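You operate a simulated robot arm through the tools that you are given. There is no shell and no other tool. Be economical: measure what you need, move in short steps, check, and stop when the job is done.

The job below is to be done with a simulated two-armed robot. You get a single attempt, and the scene is never put back.

TASK
Pick up the brush from the top of the packing table with one hand, pass it to the other hand and put it on the shelf of the cone rack.

The check looks at the end state, three seconds after you hand in, the way a careful person would. Anything else that was tipped, shoved, dropped, spilled or broken makes it a failure.

THE ROBOT
Two 7-joint arms with two-finger parallel grippers on one trunk, on a base that drives. Base frame: it is fixed to the floor where the robot stands at the start and does not move with it; the origin is under the middle of the robot, x ahead of it, y to its left, z up. Units: mm, degrees, N and s.
The left shoulder is at the start at [50, 168, 1032], the right one opposite. With the tool pointing down near the work surface each hand reaches from about 100 to 660 mm from the robot's upright axis, wherever it stands, measured 20 degrees to its own side. Places, roughly: shelf of the cone rack [-2100, -3800, 900]. Payload 1.57 kg a hand.
The TCP of each hand is the grasp point between the finger pads, 30 mm short of the fingertips. In the tool frame z runs along the fingers and y along their closing line. Largest opening 80 mm; finger width 17, thickness 12; the body of the gripper, 40 by 82 mm, starts 80 mm behind the TCP.
Orientation is that of the tool frame in the base frame, as a unit quaternion [x, y, z, w]. With the fingers straight down and closing along the base's y, the tool's x points along the base's -x, its y along +y and its z along -z.

THE INTERFACE
- The arms move only by the tool move_arm. It takes "left_series", "right_series" or both (then of equal length, played together; a hand with none holds still); each is a list of rows, each a list of 7 numbers: the shift along the tool's x, y, z in mm, then the turn, a rotation vector about the tool's x, y, z in degrees, then the finger opening in mm, from 0 to 80. In form: [[x, y, z, ax, ay, az, grip], ...]. A call has 1 to 20 rows; each row is the pose to reach, as a shift and turn from the pose commanded when the call began, along the tool's axes at that moment. Rows are played at 5 a second. More than 50 mm and 8.6 degrees between two rows, or a gripper value outside its range, and nothing of the call is played. Where a pose cannot be reached the arm comes as near as it can. A force on the tool above 40 N (or 10 N above the force at the start of the call, whichever is more), or a blocked arm, ends the call early, and 0.2 s more pass. Each finger travels about 45 mm/s and halts on what it meets, pressing with about 35 N; the grip force reading is that of the motor and also rises with nothing between the fingers. The clock runs only during rows and for 0.2 s after the last one: add rows that repeat a pose to give the fingers time. The reply holds the time, the measured pose of the TCP, the force on the tool along the base axes, the opening and the grip force, in the units named above and with some noise, with the torque about the TCP (base axes, N m) and any sound that the robot's microphone picked up.
- Cameras (640 x 400 px; columns grow to the right, rows downward): "scene" is now at [140.3, -18, 1286.2]; the picture's right is [-0.06, -1.00, 0.00], its down [-0.31, 0.02, -0.95] and it looks along [0.95, -0.06, -0.31] (base axes); focal length 283 px, centre (320, 200). "left" rides on the left gripper at [72, 7, -122] in its tool frame; the picture's right is [-0.09, 1.00, 0.00], its down [-0.84, -0.08, -0.54] and it looks along [-0.54, -0.05, 0.84] (tool axes); focal length 238 px, centre (320, 200). "right" rides on the right gripper at [72, -7, -122] in its tool frame; the picture's right is [0.09, 1.00, 0.00], its down [-0.84, 0.08, -0.54] and it looks along [-0.54, 0.05, 0.84] (tool axes); focal length 238 px, centre (320, 200). There is no depth. A picture from a camera that has moved, and an enlarged one, comes with that camera's place and axes in the base frame and with its lens. The place of the scene camera against the robot may be out by one fixed shift of up to 25 mm in any direction.
- snapshot(camera): a new picture of that camera. It takes no simulated time.
- move_column(by): slides the trunk up (or, below 0, down) by that many mm; the arms and the scene camera ride with it, the base frame stays. It gives what a move gives, with no picture.
- drive_base(legs): drives the robot by 1 to 6 legs, each [ahead, left, turn to the left] in mm, mm and degrees, along the robot's own axes; the way and the turn of a leg run together, so that a leg with both is an arc; at most 1500 mm and 180 degrees a leg. The arms and the cameras ride along, it lands a little off, and it stops where it bumps. It gives what a move gives.
- aim_head(pan, tilt): turns the head with the scene camera to pan (to the left, within 80 degrees either way) and tilt (down, from -29 to 69), counted from straight ahead of the robot. It gives what a move gives.
- inspect(camera, box): a new picture of the part [left, top, right, bottom] of that camera's present view, enlarged. It takes no simulated time.
- job_done(): hands the job in; it is judged then, once.

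Work in short steps. Places have to be worked out from the pictures, the camera data and where the tool is seen: move nearer, look again, correct. Check each grasp and each placing, and mend what went wrong. You have 120 turns and 100 pictures in all, those below and enlarged ones among them. Open the grippers and draw the arms clear of the work before you hand the job in, unless the task says otherwise; then end with one line.

The tools are called as name(argument=value, ...) on one line, values as JSON. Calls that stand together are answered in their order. move_arm: Moves the arms, as the interface text tells. Its arguments: {"type":"object","properties":{"left_series":{"type":"array","items":{"type":"array","items":{"type":"number"}}},"right_series":{"type":"array","items":{"type":"array","items":{"type":"number"}}}},"required":[]} The other tools are called the same way: move_column (by) slides the trunk up or down; drive_base (legs) drives the base; aim_head (pan, tilt) turns the head that bears the scene camera; snapshot (camera) takes a picture; inspect (camera, box) takes an enlarged picture of a part of a camera's view; job_done () hands the job in.

At the start:

```text
time_s: 0.0
left_ee_pos: [383.9, 146.0, 1122.7]
left_tcp_rot: [-0.001, 1.0, 0.0, 0.001]
left_contact_force: [0.4, -0.6, -0.1]
left_torque: [0.0, 0.03, -0.01]
left_gripper_width: 80.1
left_gripper_force: 0.0
right_ee_pos: [372.3, -173.3, 1144.2]
right_tcp_rot: [0.0, 1.0, 0.0, 0.0]
right_contact_force: [0.4, 0.6, 1.0]
right_torque: [0.0, 0.0, -0.03]
right_gripper_width: 80.0
right_gripper_force: 0.0
trunk travel left (down, up): [-200.0, 243.0]
robot x, y, heading: [0.5, 1.5, 0.2]
head pan, tilt: [-3.4, 17.8]
```

scene: 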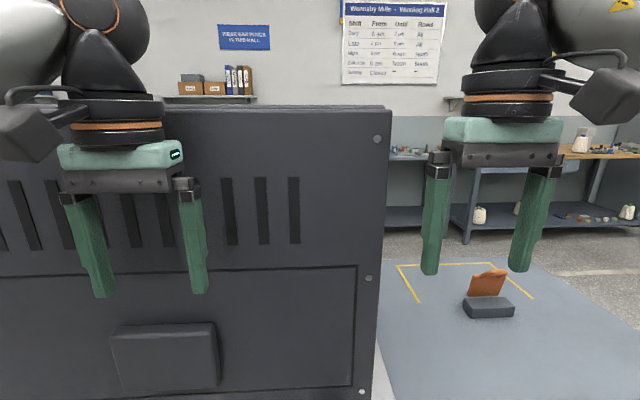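
right: 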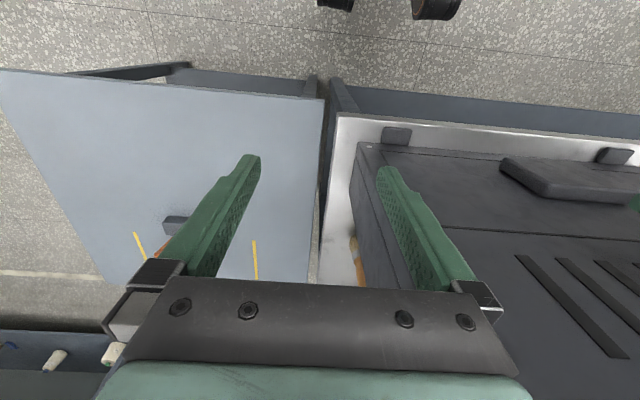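
left: 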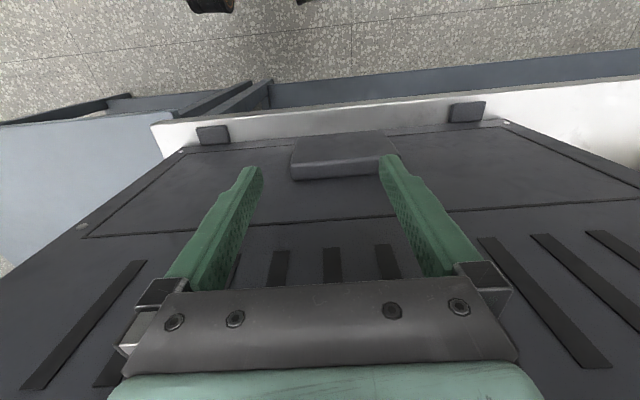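

The view shows a big machine ahead and a blue-topped table to the right with an orange/dark object. I look around with the head to find the brush.

aim_head(pan=-35, tilt=30)

snapshot(camera="scene")

aim_head(pan=40, tilt=30)

snapshot(camera="scene")

```text
time_s: 1.0
left_ee_pos: [384.2, 146.3, 1123.3]
left_tcp_rot: [-0.001, 1.0, 0.0, 0.0]
left_contact_force: [-0.1, -0.4, -0.1]
left_torque: [-0.02, 0.0, 0.03]
left_gripper_width: 80.1
left_gripper_force: 0.0
right_ee_pos: [370.6, -172.5, 1144.7]
right_tcp_rot: [0.0, 1.0, 0.0, 0.0]
right_contact_force: [0.9, -0.1, -1.2]
right_torque: [-0.02, -0.02, 0.0]
right_gripper_width: 80.0
right_gripper_force: 0.1
trunk travel left (down, up): [-200.0, 243.0]
robot x, y, heading: [-0.5, -0.6, 0.0]
head pan, tilt: [-35.0, 30.0]
```

```text
96 pictures are left
camera scene: at [121.2, -64.3, 1266.6], right [-0.57, -0.82, 0.0], down [-0.41, 0.29, -0.87], along [0.71, -0.5, -0.5], focal length 283 px, centre (320, 200)
```

scene: 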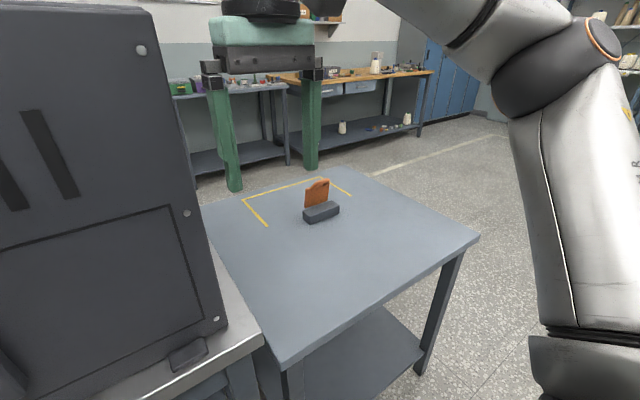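

```text
time_s: 2.4
left_ee_pos: [384.4, 146.5, 1123.7]
left_tcp_rot: [-0.001, 1.0, -0.001, 0.001]
left_contact_force: [-0.1, -0.5, -0.1]
left_torque: [0.03, -0.01, -0.01]
left_gripper_width: 80.0
left_gripper_force: 0.0
right_ee_pos: [373.5, -173.1, 1144.2]
right_tcp_rot: [0.0, 1.0, 0.001, 0.0]
right_contact_force: [0.0, 0.2, -0.4]
right_torque: [-0.02, -0.01, 0.02]
right_gripper_width: 80.1
right_gripper_force: 0.1
trunk travel left (down, up): [-200.0, 243.0]
robot x, y, heading: [-0.3, -1.1, 0.1]
head pan, tilt: [40.0, 30.0]
```

```text
95 pictures are left
camera scene: at [116.4, 45.6, 1266.6], right [0.64, -0.77, 0.0], down [-0.38, -0.32, -0.87], along [0.66, 0.56, -0.5], focal length 283 px, centre (320, 200)
```

scene: 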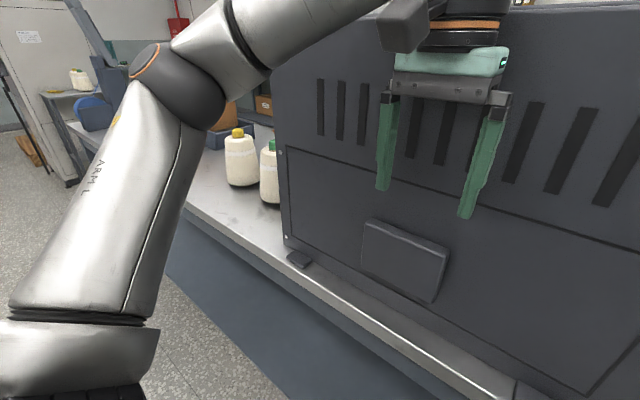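

The blue table to the right has an orange-and-dark object within a yellow marking; I enlarge it to see whether it's the brush.

aim_head(pan=-35, tilt=25)

inspect(camera="scene", box=[240, 180, 400, 280])

aim_head(pan=-80, tilt=15)

snapshot(camera="scene")

```text
time_s: 3.9
left_ee_pos: [384.4, 145.4, 1123.9]
left_tcp_rot: [-0.001, 1.0, -0.001, 0.0]
left_contact_force: [-0.9, -0.5, -0.2]
left_torque: [0.03, 0.0, -0.05]
left_gripper_width: 80.0
left_gripper_force: 0.0
right_ee_pos: [372.9, -172.7, 1145.3]
right_tcp_rot: [0.0, 1.0, -0.001, -0.001]
right_contact_force: [0.7, 0.1, -0.1]
right_torque: [0.0, -0.04, -0.01]
right_gripper_width: 79.6
right_gripper_force: 0.0
trunk travel left (down, up): [-200.0, 243.0]
robot x, y, heading: [1.6, 0.3, -0.4]
head pan, tilt: [-35.0, 25.0]
```

```text
4.00 times, centred on (320, 230) of scene
camera zoom: at [122.6, -65.3, 1274.5], right [-0.57, -0.82, 0.0], down [-0.35, 0.24, -0.91], along [0.74, -0.52, -0.42], focal length 1130 px, centre (320, 80)
```

zoom: 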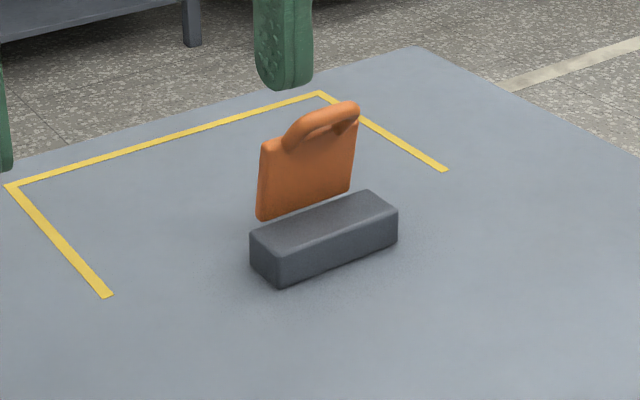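

```text
time_s: 5.0
left_ee_pos: [383.6, 147.1, 1123.2]
left_tcp_rot: [-0.001, 1.0, -0.001, 0.001]
left_contact_force: [0.3, 0.3, 0.5]
left_torque: [0.02, 0.03, -0.02]
left_gripper_width: 80.0
left_gripper_force: 0.0
right_ee_pos: [372.5, -173.3, 1144.5]
right_tcp_rot: [0.0, 1.0, 0.0, 0.0]
right_contact_force: [-0.2, -0.2, 0.0]
right_torque: [0.01, 0.01, 0.02]
right_gripper_width: 80.1
right_gripper_force: 0.1
trunk travel left (down, up): [-200.0, 243.0]
robot x, y, heading: [-4.6, -1.1, -0.0]
head pan, tilt: [-80.0, 15.0]
```

```text
93 pictures are left
camera scene: at [63.4, -104.5, 1290.8], right [-0.98, -0.17, 0.0], down [-0.05, 0.26, -0.97], along [0.17, -0.95, -0.26], focal length 283 px, centre (320, 200)
```

scene: 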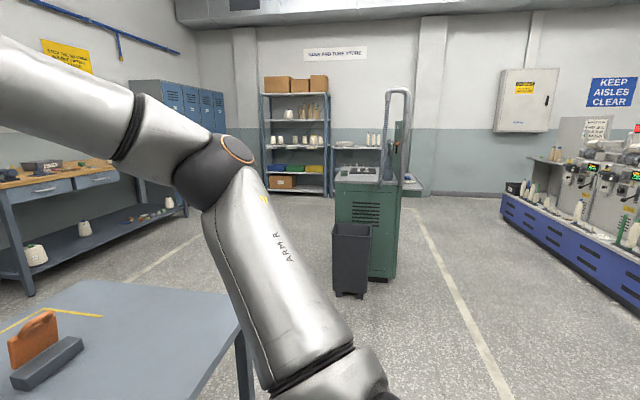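

The orange/dark object stands around (750, -505), top of table about z 760, near table edge at x≈395. I drive sideways to bring it into the right hand's range and look closer.

drive_base(legs=[[0, -280, 0]])

aim_head(pan=-15, tilt=65)

snapshot(camera="scene")

snapshot(camera="right")

```text
time_s: 8.1
left_ee_pos: [384.1, -127.2, 1122.8]
left_tcp_rot: [-0.003, 1.0, -0.002, 0.0]
left_contact_force: [0.2, -0.8, 0.2]
left_torque: [-0.02, 0.03, 0.01]
left_gripper_width: 79.9
left_gripper_force: 0.2
right_ee_pos: [374.1, -447.0, 1144.7]
right_tcp_rot: [-0.002, 1.0, 0.0, 0.0]
right_contact_force: [0.0, -0.3, 0.5]
right_torque: [0.0, -0.01, 0.01]
right_gripper_width: 80.0
right_gripper_force: 0.1
trunk travel left (down, up): [-200.0, 243.0]
robot x, y, heading: [2.6, -276.6, 0.2]
head pan, tilt: [-80.0, 15.0]
```

```text
time_s: 9.4
left_ee_pos: [384.1, -128.5, 1123.4]
left_tcp_rot: [-0.002, 1.0, 0.0, 0.0]
left_contact_force: [0.7, -0.1, -0.3]
left_torque: [0.0, 0.0, -0.01]
left_gripper_width: 80.1
left_gripper_force: 0.0
right_ee_pos: [373.2, -447.3, 1144.4]
right_tcp_rot: [-0.001, 1.0, 0.0, -0.001]
right_contact_force: [0.1, 0.8, -0.3]
right_torque: [-0.03, 0.0, -0.01]
right_gripper_width: 80.1
right_gripper_force: 0.1
trunk travel left (down, up): [-200.0, 243.0]
robot x, y, heading: [0.2, -281.0, 0.4]
head pan, tilt: [-15.0, 65.0]
```

```text
92 pictures are left
camera scene: at [106.4, -303.4, 1218.9], right [-0.26, -0.97, 0.0], down [-0.88, 0.23, -0.42], along [0.41, -0.11, -0.91], focal length 283 px, centre (320, 200)
```

scene: 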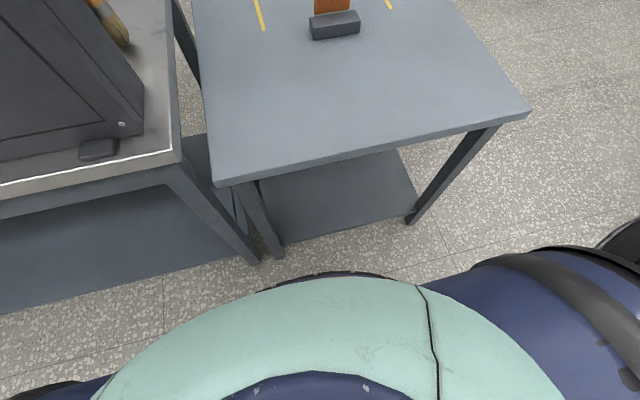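

```text
91 pictures are left
camera right: at [302.1, -454.7, 1265.4], right [-0.1, 1.0, 0.0], down [0.84, 0.08, 0.54], along [0.54, 0.05, -0.84], focal length 238 px, centre (320, 200)
```

right: 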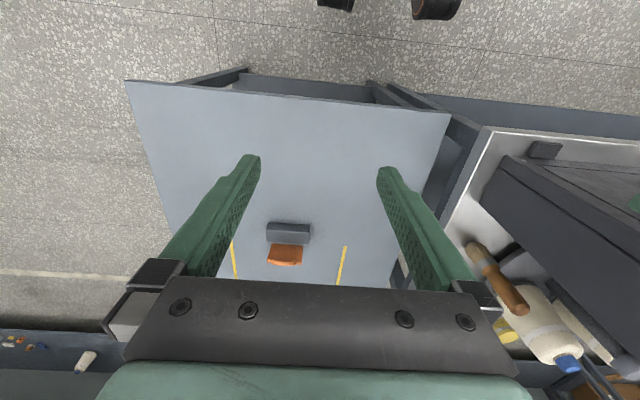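

A wooden-handled brush-like item is visible on the steel table to the right of the machine. I enlarge both candidates.

inspect(camera="right", box=[400, 200, 640, 350])

aim_head(pan=20, tilt=35)

snapshot(camera="scene")

```text
2.67 times, centred on (520, 275) of right
camera zoom: at [302.1, -454.7, 1265.4], right [-0.1, 1.0, 0.0], down [0.84, 0.08, 0.54], along [0.54, 0.05, -0.84], focal length 636 px, centre (-213, 0)
```

zoom: 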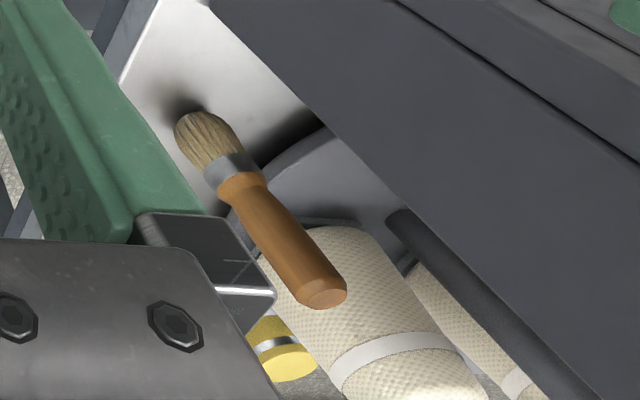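

```text
time_s: 10.4
left_ee_pos: [385.2, -127.7, 1123.0]
left_tcp_rot: [-0.002, 1.0, -0.001, 0.0]
left_contact_force: [0.3, -0.3, -0.5]
left_torque: [0.01, 0.02, -0.03]
left_gripper_width: 80.0
left_gripper_force: 0.0
right_ee_pos: [373.7, -448.1, 1143.8]
right_tcp_rot: [-0.002, 1.0, 0.0, 0.0]
right_contact_force: [0.3, 0.2, 0.7]
right_torque: [0.01, 0.01, 0.02]
right_gripper_width: 80.2
right_gripper_force: 0.1
trunk travel left (down, up): [-200.0, 243.0]
robot x, y, heading: [1.5, -275.1, 0.1]
head pan, tilt: [20.0, 35.0]
```

```text
89 pictures are left
camera scene: at [130.3, -257.5, 1258.7], right [0.35, -0.94, 0.0], down [-0.54, -0.2, -0.82], along [0.77, 0.28, -0.57], focal length 283 px, centre (320, 200)
```

scene: 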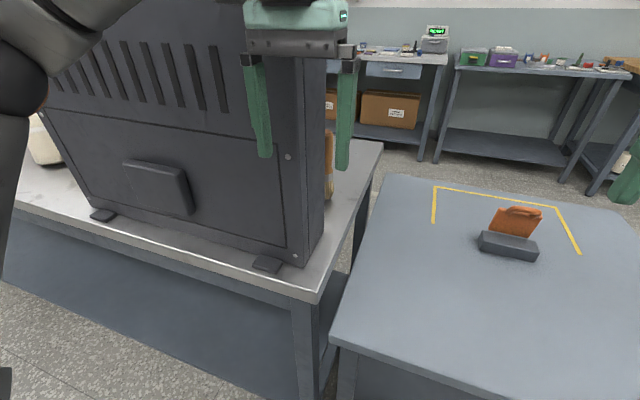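

The real brush appears to stand upright behind the machine on the steel table, near (740, 20). I raise the trunk to look over the machine for the layout.

move_column(by=243)

aim_head(pan=22, tilt=45)

snapshot(camera="scene")

snapshot(camera="left")

snapshot(camera="right")

```text
time_s: 12.9
left_ee_pos: [384.4, -127.5, 1367.7]
left_tcp_rot: [-0.003, 1.0, -0.001, 0.0]
left_contact_force: [-0.3, 0.4, 0.4]
left_torque: [-0.04, -0.05, 0.0]
left_gripper_width: 80.1
left_gripper_force: 0.1
right_ee_pos: [374.0, -447.3, 1386.8]
right_tcp_rot: [-0.002, 1.0, 0.0, 0.0]
right_contact_force: [-0.2, 0.0, -0.1]
right_torque: [-0.01, -0.04, 0.01]
right_gripper_width: 80.0
right_gripper_force: 0.0
trunk travel left (down, up): [-443.0, 0.0]
robot x, y, heading: [2.0, -273.4, 0.2]
head pan, tilt: [20.0, 35.0]
```

```text
time_s: 13.7
left_ee_pos: [385.0, -127.2, 1365.4]
left_tcp_rot: [-0.003, 1.0, -0.002, 0.0]
left_contact_force: [0.1, 0.1, -1.1]
left_torque: [0.02, 0.02, 0.02]
left_gripper_width: 80.0
left_gripper_force: 0.1
right_ee_pos: [374.3, -447.7, 1386.3]
right_tcp_rot: [-0.001, 1.0, 0.0, 0.0]
right_contact_force: [0.5, 0.1, -0.8]
right_torque: [0.03, -0.02, -0.01]
right_gripper_width: 79.8
right_gripper_force: 0.1
trunk travel left (down, up): [-443.0, 0.0]
robot x, y, heading: [3.6, -279.8, 0.2]
head pan, tilt: [22.0, 45.0]
```

```text
88 pictures are left
camera scene: at [122.9, -257.2, 1486.7], right [0.38, -0.93, 0.0], down [-0.65, -0.27, -0.71], along [0.66, 0.27, -0.71], focal length 283 px, centre (320, 200)
```

scene: 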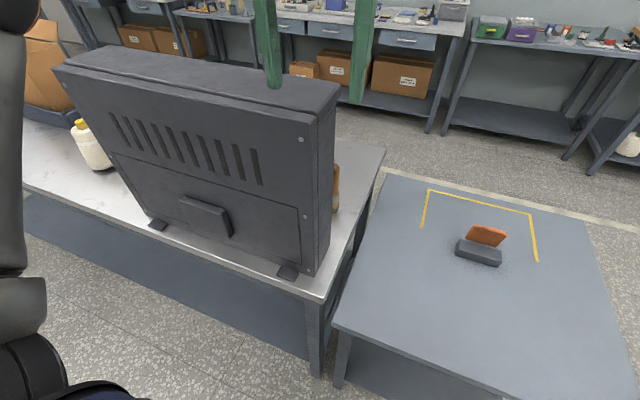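

```text
87 pictures are left
camera left: at [312.4, -121.2, 1488.2], right [0.09, 1.0, 0.0], down [0.84, -0.07, 0.54], along [0.54, -0.05, -0.84], focal length 238 px, centre (320, 200)
```

left: 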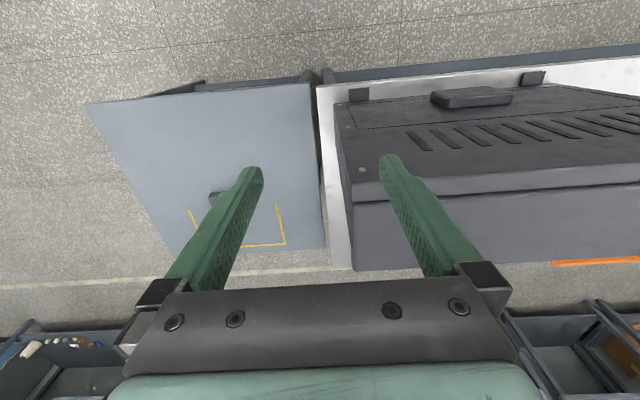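

```text
86 pictures are left
camera right: at [302.0, -454.7, 1508.1], right [-0.1, 1.0, 0.0], down [0.84, 0.08, 0.54], along [0.54, 0.05, -0.84], focal length 238 px, centre (320, 200)
```

right: 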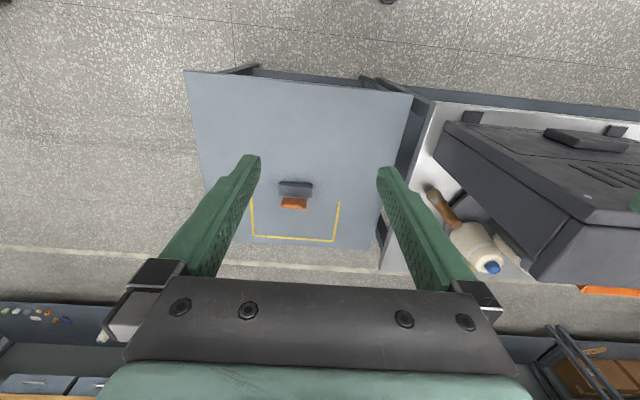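

Re-triangulating: the machine is a tall thin screen (x≈485–570, right edge y≈-105, top ≈1286), and the brush stands behind it around (645,-80), with its handle end ≈1020. I'll turn the robot left 50° and shift so that the right arm can reach around the screen's right edge.

drive_base(legs=[[0, 0, 50], [-45, -135, 0]])

aim_head(pan=-30, tilt=60)

snapshot(camera="scene")

snapshot(camera="right")

```text
time_s: 17.7
left_ee_pos: [211.4, -10.1, 1366.2]
left_tcp_rot: [-0.422, 0.906, 0.0, 0.0]
left_contact_force: [0.5, 0.0, 0.1]
left_torque: [0.03, -0.02, 0.02]
left_gripper_width: 80.0
left_gripper_force: 0.0
right_ee_pos: [447.5, -224.3, 1386.8]
right_tcp_rot: [-0.421, 0.907, -0.001, -0.001]
right_contact_force: [1.6, -0.6, 0.3]
right_torque: [-0.02, 0.03, -0.01]
right_gripper_width: 80.0
right_gripper_force: 0.0
trunk travel left (down, up): [-443.0, 0.0]
robot x, y, heading: [74.5, -393.7, 49.8]
head pan, tilt: [22.0, 45.0]
```

```text
time_s: 18.9
left_ee_pos: [211.7, -10.3, 1365.3]
left_tcp_rot: [-0.422, 0.907, 0.0, 0.0]
left_contact_force: [0.5, -0.3, -0.1]
left_torque: [0.0, 0.0, -0.03]
left_gripper_width: 79.9
left_gripper_force: 0.1
right_ee_pos: [447.8, -225.2, 1386.9]
right_tcp_rot: [-0.421, 0.907, 0.0, 0.0]
right_contact_force: [0.3, -0.1, 0.1]
right_torque: [0.03, 0.0, -0.01]
right_gripper_width: 80.3
right_gripper_force: 0.0
trunk travel left (down, up): [-443.0, 0.0]
robot x, y, heading: [75.7, -395.3, 50.1]
head pan, tilt: [-30.0, 60.0]
```

```text
85 pictures are left
camera scene: at [170.8, -356.6, 1467.2], right [0.34, -0.94, 0.0], down [-0.81, -0.29, -0.5], along [0.47, 0.17, -0.87], focal length 283 px, centre (320, 200)
```

scene: 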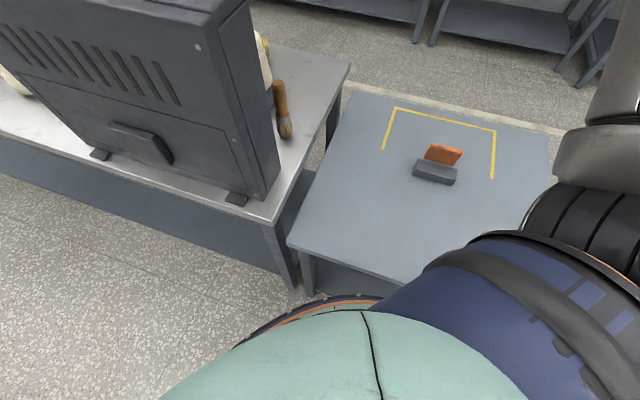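

```text
84 pictures are left
camera right: at [406.9, -284.3, 1508.1], right [-0.82, 0.57, 0.0], down [0.48, 0.69, 0.54], along [0.31, 0.44, -0.84], focal length 238 px, centre (320, 200)
```

right: 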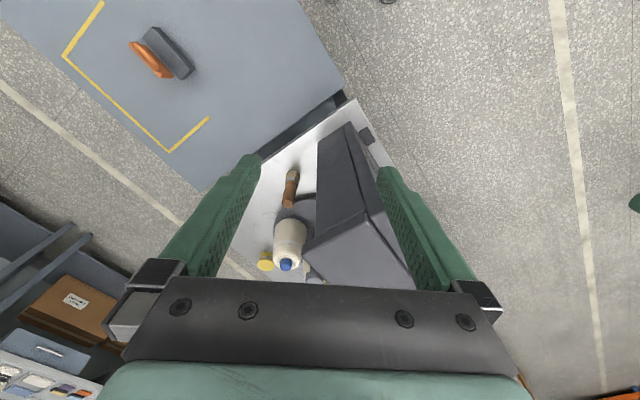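

Triangulating from several wrist views, the brush stands upright at about (660,-63), bristles near z 850 and handle end near z 1015. I swing the right hand (still high) to the right of the brush, yawing it so that it will approach mainly along +y past the screen edge.

move_arm(right_series=[[-18, -33, 0, 0, 0, -5, 80], [-37, -66, 0, 0, 0, -10, 80], [-55, -98, 0, 0, 0, -15, 80], [-74, -131, 0, 0, 0, -20, 80], [-92, -164, 0, 0, 0, -25, 80], [-92, -164, 0, 0, 0, -25, 80]])

move_arm(right_series=[[0, 0, 0, 0, -8, 0, 80], [0, 0, 0, 0, -16, 0, 80], [0, 0, 0, 0, -24, 0, 80], [0, 0, 0, 0, -32, 0, 80], [0, 0, 0, 0, -40, 0, 80], [0, 0, 0, 0, -45, 0, 80], [0, 0, 0, 0, -45, 0, 80]])

snapshot(camera="right")

snapshot(camera="scene")

```text
time_s: 20.4
left_ee_pos: [211.5, -10.3, 1365.3]
left_tcp_rot: [-0.422, 0.907, 0.0, 0.0]
left_contact_force: [1.1, 0.4, -0.1]
left_torque: [0.0, -0.01, 0.03]
left_gripper_width: 80.2
left_gripper_force: 0.0
right_ee_pos: [584.0, -260.3, 1355.1]
right_tcp_rot: [-0.607, 0.795, 0.0, 0.001]
right_contact_force: [0.2, 0.1, 0.2]
right_torque: [0.03, 0.04, 0.01]
right_gripper_width: 80.0
right_gripper_force: 0.0
right hand out of reach, approached as far as the arm can: row 4, 5, 6
trunk travel left (down, up): [-443.0, 0.0]
robot x, y, heading: [75.5, -399.6, 50.0]
head pan, tilt: [-30.0, 60.0]
```

```text
time_s: 21.9
left_ee_pos: [211.6, -10.0, 1366.1]
left_tcp_rot: [-0.421, 0.907, -0.001, 0.001]
left_contact_force: [-0.2, 0.2, 0.5]
left_torque: [-0.01, -0.02, 0.0]
left_gripper_width: 79.9
left_gripper_force: 0.0
right_ee_pos: [585.1, -260.7, 1355.7]
right_tcp_rot: [-0.561, 0.734, 0.233, 0.305]
right_contact_force: [0.2, -0.6, 0.8]
right_torque: [-0.02, -0.01, 0.06]
right_gripper_width: 79.9
right_gripper_force: 0.0
trunk travel left (down, up): [-443.0, 0.0]
robot x, y, heading: [73.7, -395.9, 49.8]
head pan, tilt: [-30.0, 60.0]
```

```text
83 pictures are left
camera right: at [555.2, -394.3, 1390.6], right [-0.98, 0.2, -0.07], down [-0.02, 0.22, 0.98], along [0.21, 0.96, -0.21], focal length 238 px, centre (320, 200)
```

right: 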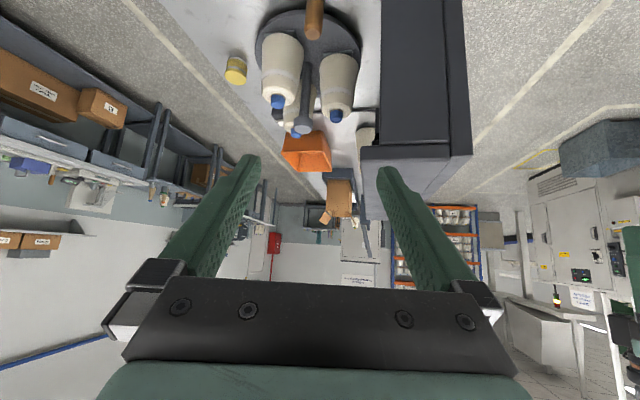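

```text
82 pictures are left
camera scene: at [170.7, -356.5, 1467.1], right [0.34, -0.94, 0.0], down [-0.81, -0.29, -0.5], along [0.47, 0.17, -0.87], focal length 283 px, centre (320, 200)
```

scene: 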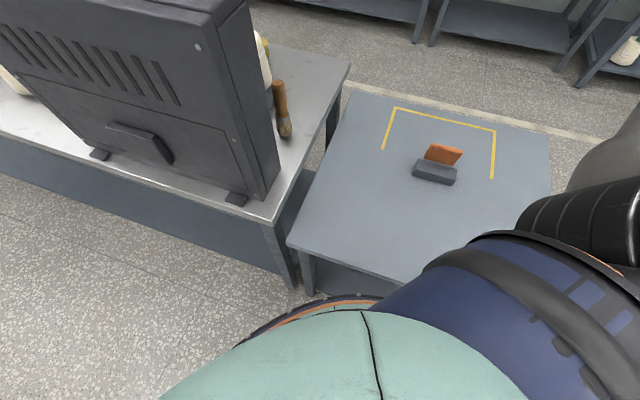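

The handle top is seen at about (664,-50,1015), next to a round cone stand. I lower the trunk back so the right hand comes down to about z 1110, still to the right of the brush.

move_column(by=-243)

snapshot(camera="right")

aim_head(pan=-20, tilt=40)

snapshot(camera="scene")

```text
time_s: 24.5
left_ee_pos: [212.4, -9.2, 1123.9]
left_tcp_rot: [-0.422, 0.907, -0.001, 0.0]
left_contact_force: [0.4, 0.9, 0.2]
left_torque: [-0.01, -0.01, 0.0]
left_gripper_width: 80.1
left_gripper_force: 0.0
right_ee_pos: [584.5, -260.6, 1112.6]
right_tcp_rot: [-0.561, 0.734, 0.232, 0.304]
right_contact_force: [-0.1, -0.2, -0.7]
right_torque: [0.0, -0.01, 0.01]
right_gripper_width: 80.1
right_gripper_force: 0.0
trunk travel left (down, up): [-200.0, 243.0]
robot x, y, heading: [79.2, -395.7, 49.8]
head pan, tilt: [-30.0, 60.0]
```

```text
81 pictures are left
camera right: at [555.3, -394.4, 1147.7], right [-0.98, 0.2, -0.07], down [-0.02, 0.22, 0.98], along [0.21, 0.95, -0.21], focal length 238 px, centre (320, 200)
```

right: 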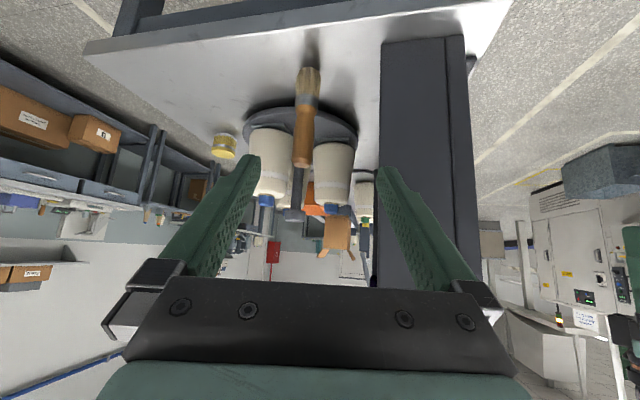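

```text
time_s: 25.3
left_ee_pos: [211.8, -9.6, 1124.4]
left_tcp_rot: [-0.422, 0.907, 0.0, 0.0]
left_contact_force: [-0.6, 0.1, -1.2]
left_torque: [-0.02, 0.02, 0.01]
left_gripper_width: 80.1
left_gripper_force: 0.0
right_ee_pos: [584.2, -259.7, 1112.6]
right_tcp_rot: [-0.562, 0.734, 0.231, 0.304]
right_contact_force: [0.7, 0.3, 0.1]
right_torque: [0.04, 0.0, 0.05]
right_gripper_width: 80.2
right_gripper_force: 0.0
trunk travel left (down, up): [-200.0, 243.0]
robot x, y, heading: [72.9, -397.0, 49.9]
head pan, tilt: [-20.0, 40.0]
```

```text
80 pictures are left
camera scene: at [181.9, -337.0, 1250.8], right [0.5, -0.87, 0.0], down [-0.56, -0.32, -0.77], along [0.66, 0.38, -0.64], focal length 283 px, centre (320, 200)
```

scene: 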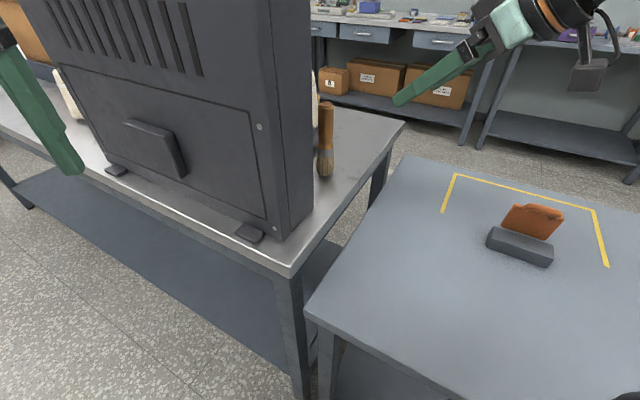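

The brush is now fixed well: axis at about (664,-48), bristles on the table at z≈830, handle from 910 to 1013. I move to a pre-grasp 130 mm back along the tool axis and check.

move_arm(right_series=[[-9, -5, 38, 0, 0, 0, 80], [-19, -11, 76, 0, 0, 0, 80], [-28, -16, 114, 0, 0, 0, 80], [-37, -22, 152, 0, 0, 0, 80], [-37, -22, 152, 0, 0, 0, 80]])

snapshot(camera="right")

snapshot(camera="scene")

```text
time_s: 26.5
left_ee_pos: [211.8, -9.7, 1123.7]
left_tcp_rot: [-0.422, 0.907, -0.001, 0.0]
left_contact_force: [0.6, 0.9, -0.1]
left_torque: [-0.01, -0.03, -0.02]
left_gripper_width: 79.7
left_gripper_force: 0.0
right_ee_pos: [642.3, -135.6, 1031.0]
right_tcp_rot: [-0.561, 0.734, 0.233, 0.304]
right_contact_force: [-0.1, -0.5, -0.6]
right_torque: [0.0, 0.02, -0.01]
right_gripper_width: 79.8
right_gripper_force: 0.0
trunk travel left (down, up): [-200.0, 243.0]
robot x, y, heading: [76.2, -398.8, 49.7]
head pan, tilt: [-20.0, 40.0]
```

```text
79 pictures are left
camera right: at [612.1, -270.7, 1065.1], right [-0.98, 0.2, -0.07], down [-0.02, 0.22, 0.98], along [0.21, 0.95, -0.21], focal length 238 px, centre (320, 200)
```

right: 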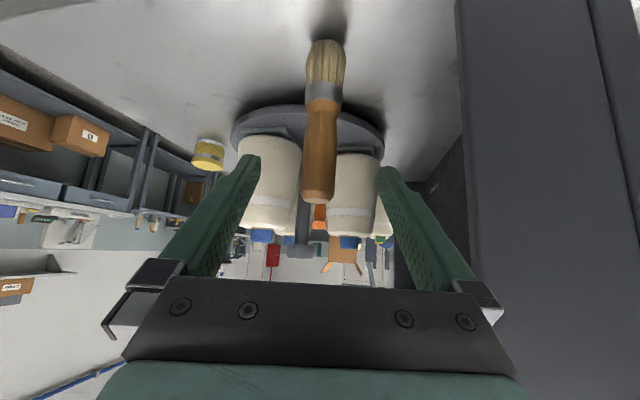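

```text
78 pictures are left
camera scene: at [181.8, -337.0, 1250.9], right [0.5, -0.87, 0.0], down [-0.56, -0.32, -0.77], along [0.66, 0.38, -0.64], focal length 283 px, centre (320, 200)
```

scene: 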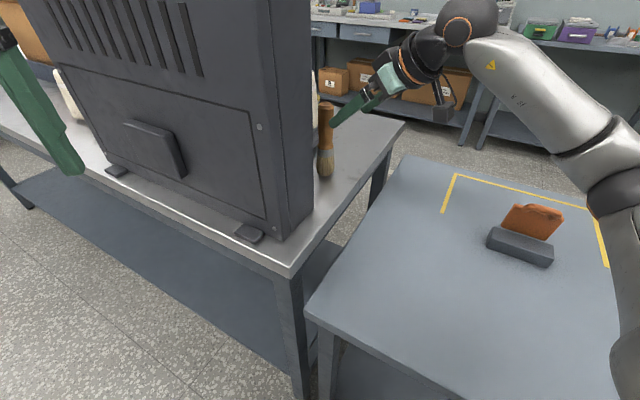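

Handle is well between the fingers' path, axis ≈ (662,-53). I advance 126 mm along the tool to place the pads around the lower handle (z≈938).

move_arm(right_series=[[1, 1, 30, 0, 0, 0, 80], [3, 1, 60, 0, 0, 0, 80], [4, 2, 90, 0, 0, 0, 80], [5, 2, 110, 0, 0, 0, 80], [6, 3, 126, 0, 0, 0, 80], [6, 3, 126, 0, 0, 0, 80]])

snapshot(camera="right")

inspect(camera="scene", box=[240, 60, 400, 200])

```text
time_s: 27.9
left_ee_pos: [210.8, -9.9, 1122.9]
left_tcp_rot: [-0.422, 0.907, -0.001, 0.0]
left_contact_force: [-0.6, 0.5, -0.4]
left_torque: [-0.02, -0.02, 0.01]
left_gripper_width: 80.2
left_gripper_force: 0.0
right_ee_pos: [660.1, -54.0, 936.6]
right_tcp_rot: [-0.562, 0.734, 0.233, 0.304]
right_contact_force: [0.4, -0.4, 0.0]
right_torque: [0.0, -0.04, -0.02]
right_gripper_width: 79.9
right_gripper_force: 0.1
trunk travel left (down, up): [-200.0, 243.0]
robot x, y, heading: [78.6, -397.9, 50.0]
head pan, tilt: [-20.0, 40.0]
```

```text
77 pictures are left
camera right: at [631.2, -188.2, 971.8], right [-0.98, 0.2, -0.07], down [-0.02, 0.22, 0.97], along [0.21, 0.95, -0.21], focal length 238 px, centre (320, 200)
```

right: 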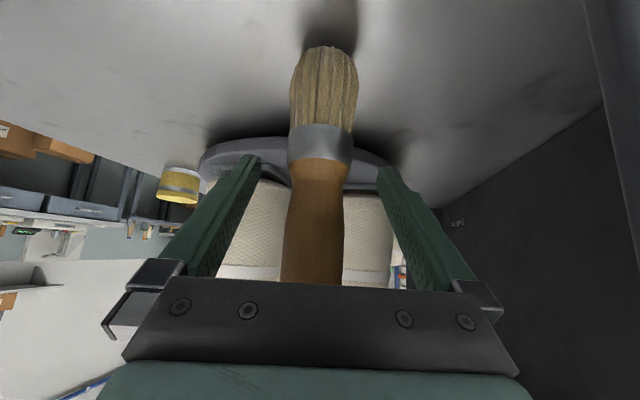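

```text
2.86 times, centred on (320, 130) of scene
camera zoom: at [181.9, -337.0, 1250.9], right [0.5, -0.87, 0.0], down [-0.56, -0.32, -0.77], along [0.66, 0.38, -0.64], focal length 808 px, centre (320, 400)
```

zoom: 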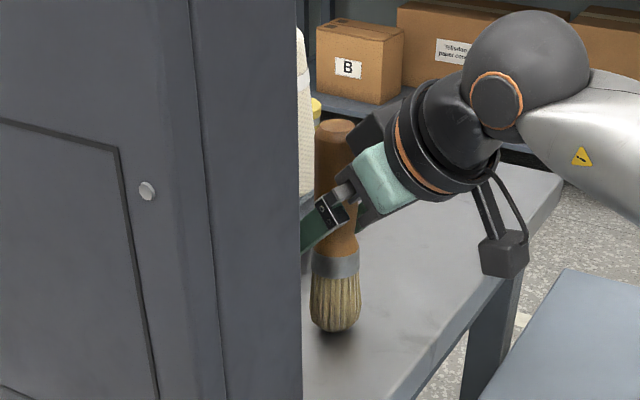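

The handle sits centered between the fingers, just above the ferrule. I close the grip.

move_arm(right_series=[[0, 0, 0, 0, 0, 0, 50], [0, 0, 0, 0, 0, 0, 30], [0, 0, 0, 0, 0, 0, 15], [0, 0, 0, 0, 0, 0, 15], [0, 0, 0, 0, 0, 0, 15], [0, 0, 0, 0, 0, 0, 15]])

snapshot(camera="right")

```text
time_s: 29.3
left_ee_pos: [211.1, -10.4, 1123.9]
left_tcp_rot: [-0.422, 0.906, -0.001, 0.0]
left_contact_force: [0.7, 0.2, 0.7]
left_torque: [-0.05, 0.0, 0.05]
left_gripper_width: 80.1
left_gripper_force: 0.1
right_ee_pos: [660.5, -54.0, 937.2]
right_tcp_rot: [-0.561, 0.734, 0.232, 0.304]
right_contact_force: [0.1, 0.2, 0.7]
right_torque: [0.0, -0.02, 0.0]
right_gripper_width: 34.7
right_gripper_force: 34.9
trunk travel left (down, up): [-200.0, 243.0]
robot x, y, heading: [73.9, -396.5, 49.7]
head pan, tilt: [-20.0, 40.0]
```

```text
75 pictures are left
camera right: at [631.2, -188.5, 972.1], right [-0.98, 0.2, -0.07], down [-0.02, 0.22, 0.98], along [0.21, 0.95, -0.21], focal length 238 px, centre (320, 200)
```

right: 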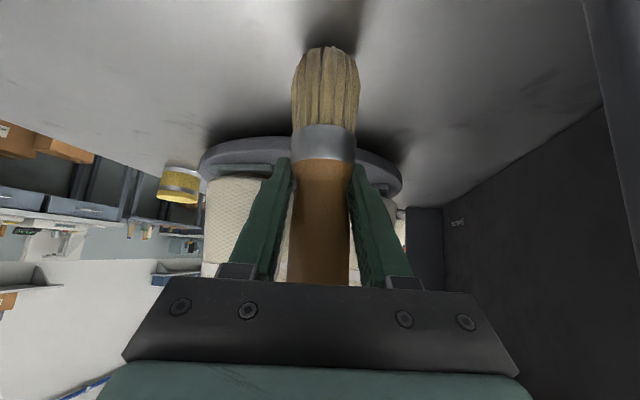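

Grip at 34.7 mm with force 35 N. I lift straight up 100 mm, then retreat toward -y.

move_arm(right_series=[[-7, 0, -7, 0, 0, 0, 15], [-25, 0, -25, 0, 0, 0, 15], [-48, 0, -48, 0, 0, 0, 15], [-71, 0, -71, 0, 0, 0, 15], [-71, 0, -71, 0, 0, 0, 15]])

snapshot(camera="right")

```text
time_s: 30.5
left_ee_pos: [211.0, -8.9, 1124.0]
left_tcp_rot: [-0.422, 0.906, -0.001, 0.0]
left_contact_force: [0.7, 0.9, -0.8]
left_torque: [0.01, 0.05, -0.02]
left_gripper_width: 80.1
left_gripper_force: 0.0
right_ee_pos: [660.6, -52.9, 1038.1]
right_tcp_rot: [-0.561, 0.734, 0.233, 0.304]
right_contact_force: [0.4, -0.2, -1.8]
right_torque: [0.02, -0.03, 0.02]
right_gripper_width: 34.2
right_gripper_force: 34.7
trunk travel left (down, up): [-200.0, 243.0]
robot x, y, heading: [74.0, -396.2, 50.0]
head pan, tilt: [-20.0, 40.0]
```

```text
74 pictures are left
camera right: at [632.2, -188.2, 1073.7], right [-0.98, 0.2, -0.06], down [-0.02, 0.22, 0.97], along [0.21, 0.95, -0.21], focal length 238 px, centre (320, 200)
```

right: 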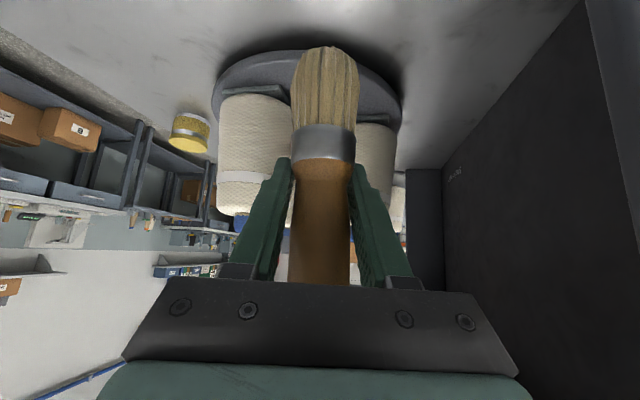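

Brush is held upright and lifted. I draw it out to the right, clear of the screen.

move_arm(right_series=[[20, 0, -33, 0, 0, 0, 15], [41, 0, -65, 0, 0, 0, 15], [61, 1, -98, 0, 0, 0, 15], [82, 1, -130, 0, 0, 0, 15], [102, 1, -163, 0, 0, 0, 15], [123, 1, -196, 0, 0, 0, 15], [123, 1, -196, 0, 0, 0, 15]])

drive_base(legs=[[-450, 0, 0]])

aim_head(pan=0, tilt=20)

snapshot(camera="scene")

```text
time_s: 32.1
left_ee_pos: [212.0, -9.0, 1122.4]
left_tcp_rot: [-0.422, 0.907, 0.0, 0.0]
left_contact_force: [0.8, -0.1, 1.1]
left_torque: [-0.01, -0.02, 0.03]
left_gripper_width: 79.9
left_gripper_force: 0.1
right_ee_pos: [600.6, -273.4, 1087.2]
right_tcp_rot: [-0.56, 0.734, 0.232, 0.305]
right_contact_force: [0.0, 0.9, -1.5]
right_torque: [0.02, 0.02, 0.03]
right_gripper_width: 34.1
right_gripper_force: 34.9
trunk travel left (down, up): [-200.0, 243.0]
robot x, y, heading: [73.8, -399.2, 49.7]
head pan, tilt: [-20.0, 40.0]
```

```text
time_s: 34.8
left_ee_pos: [-79.9, -353.2, 1124.1]
left_tcp_rot: [-0.423, 0.906, 0.0, 0.001]
left_contact_force: [-0.8, -0.5, 0.3]
left_torque: [0.02, -0.02, 0.01]
left_gripper_width: 80.0
left_gripper_force: 0.0
right_ee_pos: [309.3, -616.9, 1088.6]
right_tcp_rot: [-0.562, 0.733, 0.233, 0.304]
right_contact_force: [-1.1, 0.0, -0.5]
right_torque: [-0.01, 0.0, -0.02]
right_gripper_width: 34.0
right_gripper_force: 35.2
trunk travel left (down, up): [-200.0, 243.0]
robot x, y, heading: [-215.5, -743.0, 50.0]
head pan, tilt: [-20.0, 40.0]
```

```text
time_s: 35.6
left_ee_pos: [-79.1, -354.0, 1124.2]
left_tcp_rot: [-0.423, 0.906, -0.001, 0.0]
left_contact_force: [0.0, 0.6, -0.2]
left_torque: [-0.01, 0.0, 0.0]
left_gripper_width: 79.9
left_gripper_force: 0.0
right_ee_pos: [310.5, -618.0, 1088.0]
right_tcp_rot: [-0.561, 0.734, 0.233, 0.304]
right_contact_force: [0.1, 0.0, 0.2]
right_torque: [0.03, -0.01, -0.02]
right_gripper_width: 33.6
right_gripper_force: 35.1
trunk travel left (down, up): [-200.0, 243.0]
robot x, y, heading: [-214.5, -745.8, 50.0]
head pan, tilt: [0.0, 20.0]
```

```text
73 pictures are left
camera scene: at [-122.6, -652.4, 1282.2], right [0.76, -0.64, 0.0], down [-0.22, -0.26, -0.94], along [0.61, 0.72, -0.34], focal length 283 px, centre (320, 200)
```

scene: 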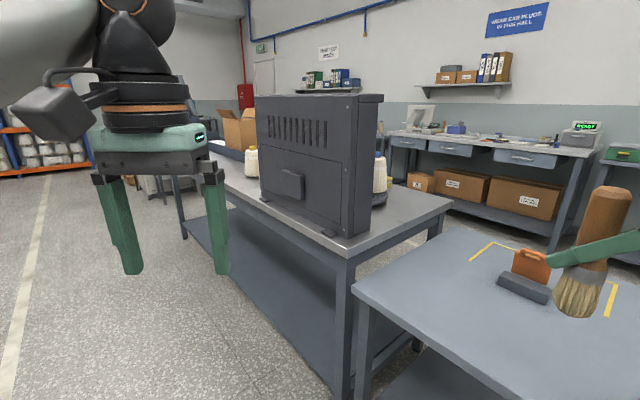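

Brush is held well, clear of everything. Now I turn toward the cone rack to see the shelf before planning the handover.

drive_base(legs=[[-200, 0, 0], [0, 0, -86], [0, 0, -86]])

aim_head(pan=0, tilt=10)

snapshot(camera="scene")

```text
time_s: 44.5
left_ee_pos: [-416.0, -1299.8, 1122.8]
left_tcp_rot: [0.869, 0.494, 0.0, 0.0]
left_contact_force: [0.1, -0.3, -0.1]
left_torque: [0.0, 0.03, -0.01]
left_gripper_width: 80.1
left_gripper_force: 0.0
right_ee_pos: [-842.4, -1102.6, 1089.3]
right_tcp_rot: [0.687, 0.617, -0.285, 0.256]
right_contact_force: [0.1, -1.1, -1.6]
right_torque: [0.0, 0.01, -0.02]
right_gripper_width: 33.5
right_gripper_force: 35.1
trunk travel left (down, up): [-200.0, 243.0]
robot x, y, heading: [-342.5, -896.2, -120.9]
head pan, tilt: [0.0, 20.0]
```

```text
time_s: 45.3
left_ee_pos: [-416.1, -1300.8, 1122.7]
left_tcp_rot: [0.87, 0.493, -0.001, -0.001]
left_contact_force: [0.1, -0.3, -0.2]
left_torque: [-0.01, 0.0, 0.01]
left_gripper_width: 79.7
left_gripper_force: 0.1
right_ee_pos: [-844.0, -1102.2, 1089.2]
right_tcp_rot: [0.686, 0.619, -0.284, 0.256]
right_contact_force: [0.5, 0.1, -0.7]
right_torque: [-0.02, 0.02, 0.01]
right_gripper_width: 33.4
right_gripper_force: 35.3
trunk travel left (down, up): [-200.0, 243.0]
robot x, y, heading: [-340.7, -900.0, -121.1]
head pan, tilt: [0.0, 10.0]
```

```text
72 pictures are left
camera scene: at [-405.6, -1022.1, 1298.5], right [-0.86, 0.51, 0.0], down [0.09, 0.15, -0.98], along [-0.51, -0.84, -0.17], focal length 283 px, centre (320, 200)
```

scene: 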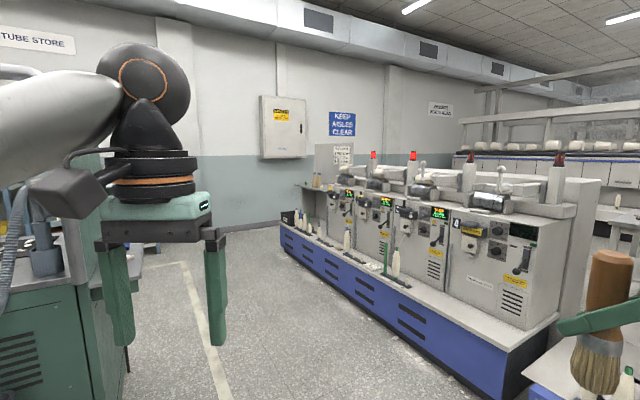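

The cone rack should appear near pixel (324,184). I enlarge that area.

inspect(camera="scene", box=[250, 120, 410, 220])

```text
4.00 times, centred on (330, 170) of scene
camera zoom: at [-405.6, -1022.1, 1298.5], right [-0.86, 0.51, 0.0], down [0.09, 0.15, -0.98], along [-0.51, -0.84, -0.17], focal length 1130 px, centre (280, 320)
```

zoom: 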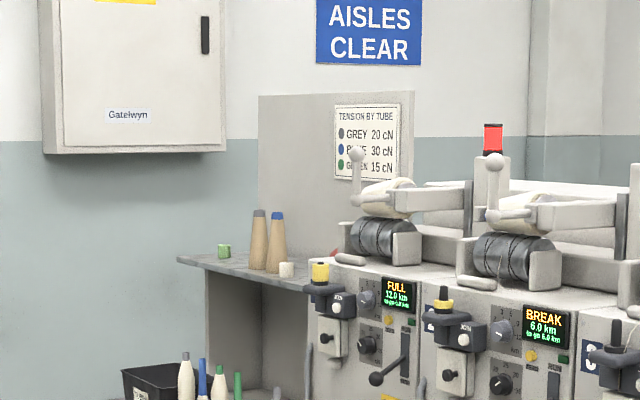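

This side stand at the end of the winder matches the rack location (≈(-2050,-3900)). I drive about half-way through the open aisle and look again.

drive_base(legs=[[1400, 280, 0]])

aim_head(pan=-10, tilt=15)

snapshot(camera="scene")

```text
time_s: 52.4
left_ee_pos: [-905.8, -2639.6, 1124.4]
left_tcp_rot: [0.872, 0.49, -0.001, 0.0]
left_contact_force: [-0.1, 0.9, -0.3]
left_torque: [-0.04, 0.02, 0.0]
left_gripper_width: 80.0
left_gripper_force: 0.0
right_ee_pos: [-1328.4, -2435.7, 1088.9]
right_tcp_rot: [0.69, 0.615, -0.285, 0.254]
right_contact_force: [-1.2, 0.1, -0.7]
right_torque: [-0.01, 0.0, -0.05]
right_gripper_width: 30.9
right_gripper_force: 35.1
trunk travel left (down, up): [-200.0, 243.0]
robot x, y, heading: [-831.5, -2236.0, -121.6]
head pan, tilt: [0.0, 10.0]
```

```text
time_s: 53.1
left_ee_pos: [-905.3, -2638.8, 1124.5]
left_tcp_rot: [0.872, 0.489, -0.001, 0.0]
left_contact_force: [-0.2, 0.3, -0.1]
left_torque: [-0.02, -0.03, 0.03]
left_gripper_width: 80.3
left_gripper_force: 0.0
right_ee_pos: [-1328.7, -2436.5, 1089.8]
right_tcp_rot: [0.69, 0.615, -0.285, 0.254]
right_contact_force: [0.4, -0.6, -1.1]
right_torque: [-0.02, -0.02, 0.03]
right_gripper_width: 30.6
right_gripper_force: 35.6
trunk travel left (down, up): [-200.0, 243.0]
robot x, y, heading: [-828.2, -2229.4, -121.5]
head pan, tilt: [-10.0, 15.0]
```

```text
70 pictures are left
camera scene: at [-904.0, -2351.4, 1290.4], right [-0.75, 0.66, 0.0], down [0.17, 0.19, -0.97], along [-0.64, -0.72, -0.26], focal length 283 px, centre (320, 200)
```

scene: 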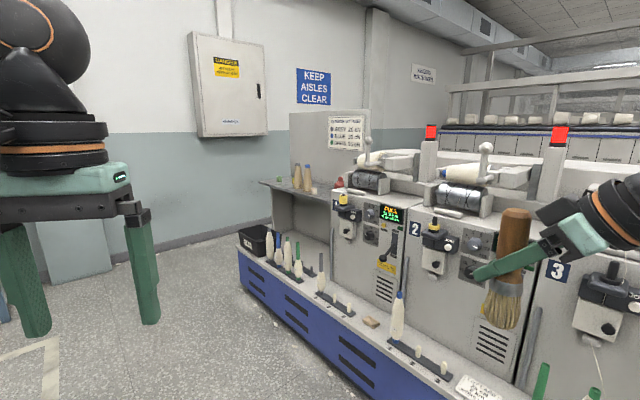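

The grip width has crept from 34.7 to 30.6 mm, so I check the hold with the right camera and enlarge the rack.

snapshot(camera="right")

inspect(camera="scene", box=[230, 120, 430, 300])

```text
69 pictures are left
camera right: at [-1319.5, -2299.6, 1123.6], right [1.0, -0.05, -0.06], down [0.05, -0.22, 0.97], along [-0.06, -0.98, -0.21], focal length 238 px, centre (320, 200)
```

right: 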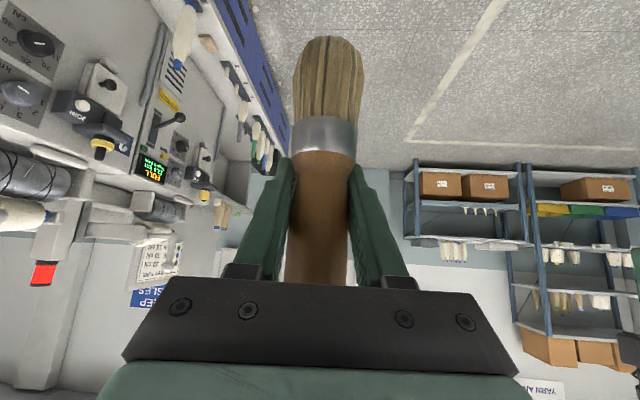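

```text
2.22 times, centred on (330, 210) of scene
camera zoom: at [-904.0, -2351.4, 1290.4], right [-0.75, 0.66, 0.0], down [0.17, 0.19, -0.97], along [-0.64, -0.72, -0.26], focal length 628 px, centre (298, 178)
```

zoom: 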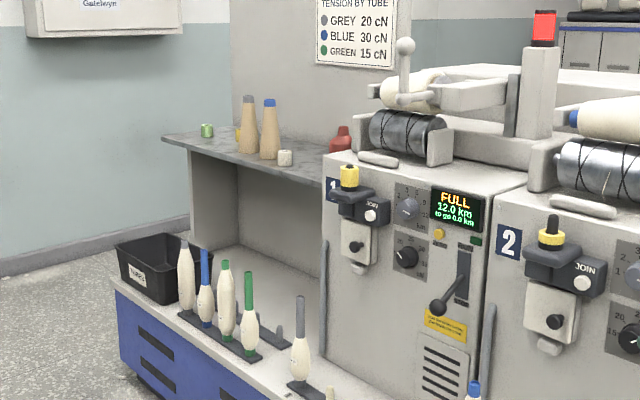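

The hold is sound, only creeping slightly down the tapered handle. The rack shelf is the top at the winder's end (tubes on it). I drive to a standoff in front of it and turn to face -x.

drive_base(legs=[[1299, 480, 0], [0, 0, -58.5]])

aim_head(pan=15, tilt=25)

snapshot(camera="scene")

```text
time_s: 62.5
left_ee_pos: [-1492.2, -3721.7, 1123.2]
left_tcp_rot: [1.0, -0.004, 0.0, -0.001]
left_contact_force: [0.4, 0.1, -0.3]
left_torque: [0.0, 0.01, -0.03]
left_gripper_width: 79.9
left_gripper_force: 0.0
right_ee_pos: [-1538.0, -3253.5, 1089.3]
right_tcp_rot: [0.903, 0.196, -0.374, 0.082]
right_contact_force: [0.5, 1.1, -1.3]
right_torque: [0.02, -0.03, 0.02]
right_gripper_width: 30.8
right_gripper_force: 35.2
trunk travel left (down, up): [-200.0, 243.0]
robot x, y, heading: [-1108.0, -3577.6, 179.7]
head pan, tilt: [-10.0, 15.0]
```

```text
time_s: 63.4
left_ee_pos: [-1491.4, -3721.9, 1123.6]
left_tcp_rot: [1.0, -0.004, 0.0, 0.0]
left_contact_force: [0.4, 0.1, -0.3]
left_torque: [-0.01, -0.01, -0.02]
left_gripper_width: 80.1
left_gripper_force: 0.0
right_ee_pos: [-1538.2, -3253.0, 1089.1]
right_tcp_rot: [0.903, 0.196, -0.373, 0.081]
right_contact_force: [-0.1, -0.4, -1.2]
right_torque: [-0.01, -0.02, -0.03]
right_gripper_width: 30.9
right_gripper_force: 35.2
trunk travel left (down, up): [-200.0, 243.0]
robot x, y, heading: [-1106.2, -3578.9, 179.7]
head pan, tilt: [15.0, 25.0]
```

```text
67 pictures are left
camera scene: at [-1229.3, -3613.8, 1274.2], right [-0.25, 0.97, 0.0], down [0.41, 0.11, -0.91], along [-0.88, -0.23, -0.42], focal length 283 px, centre (320, 200)
```

scene: 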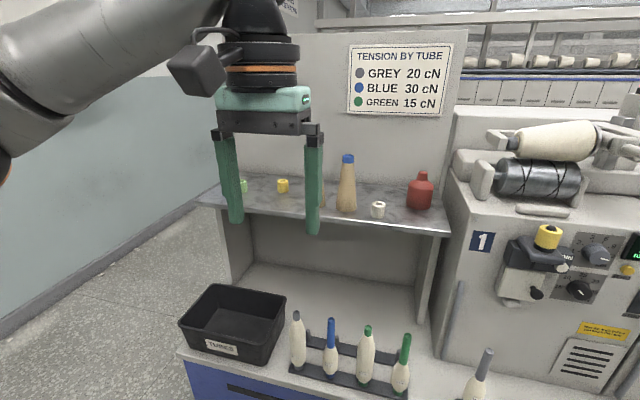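

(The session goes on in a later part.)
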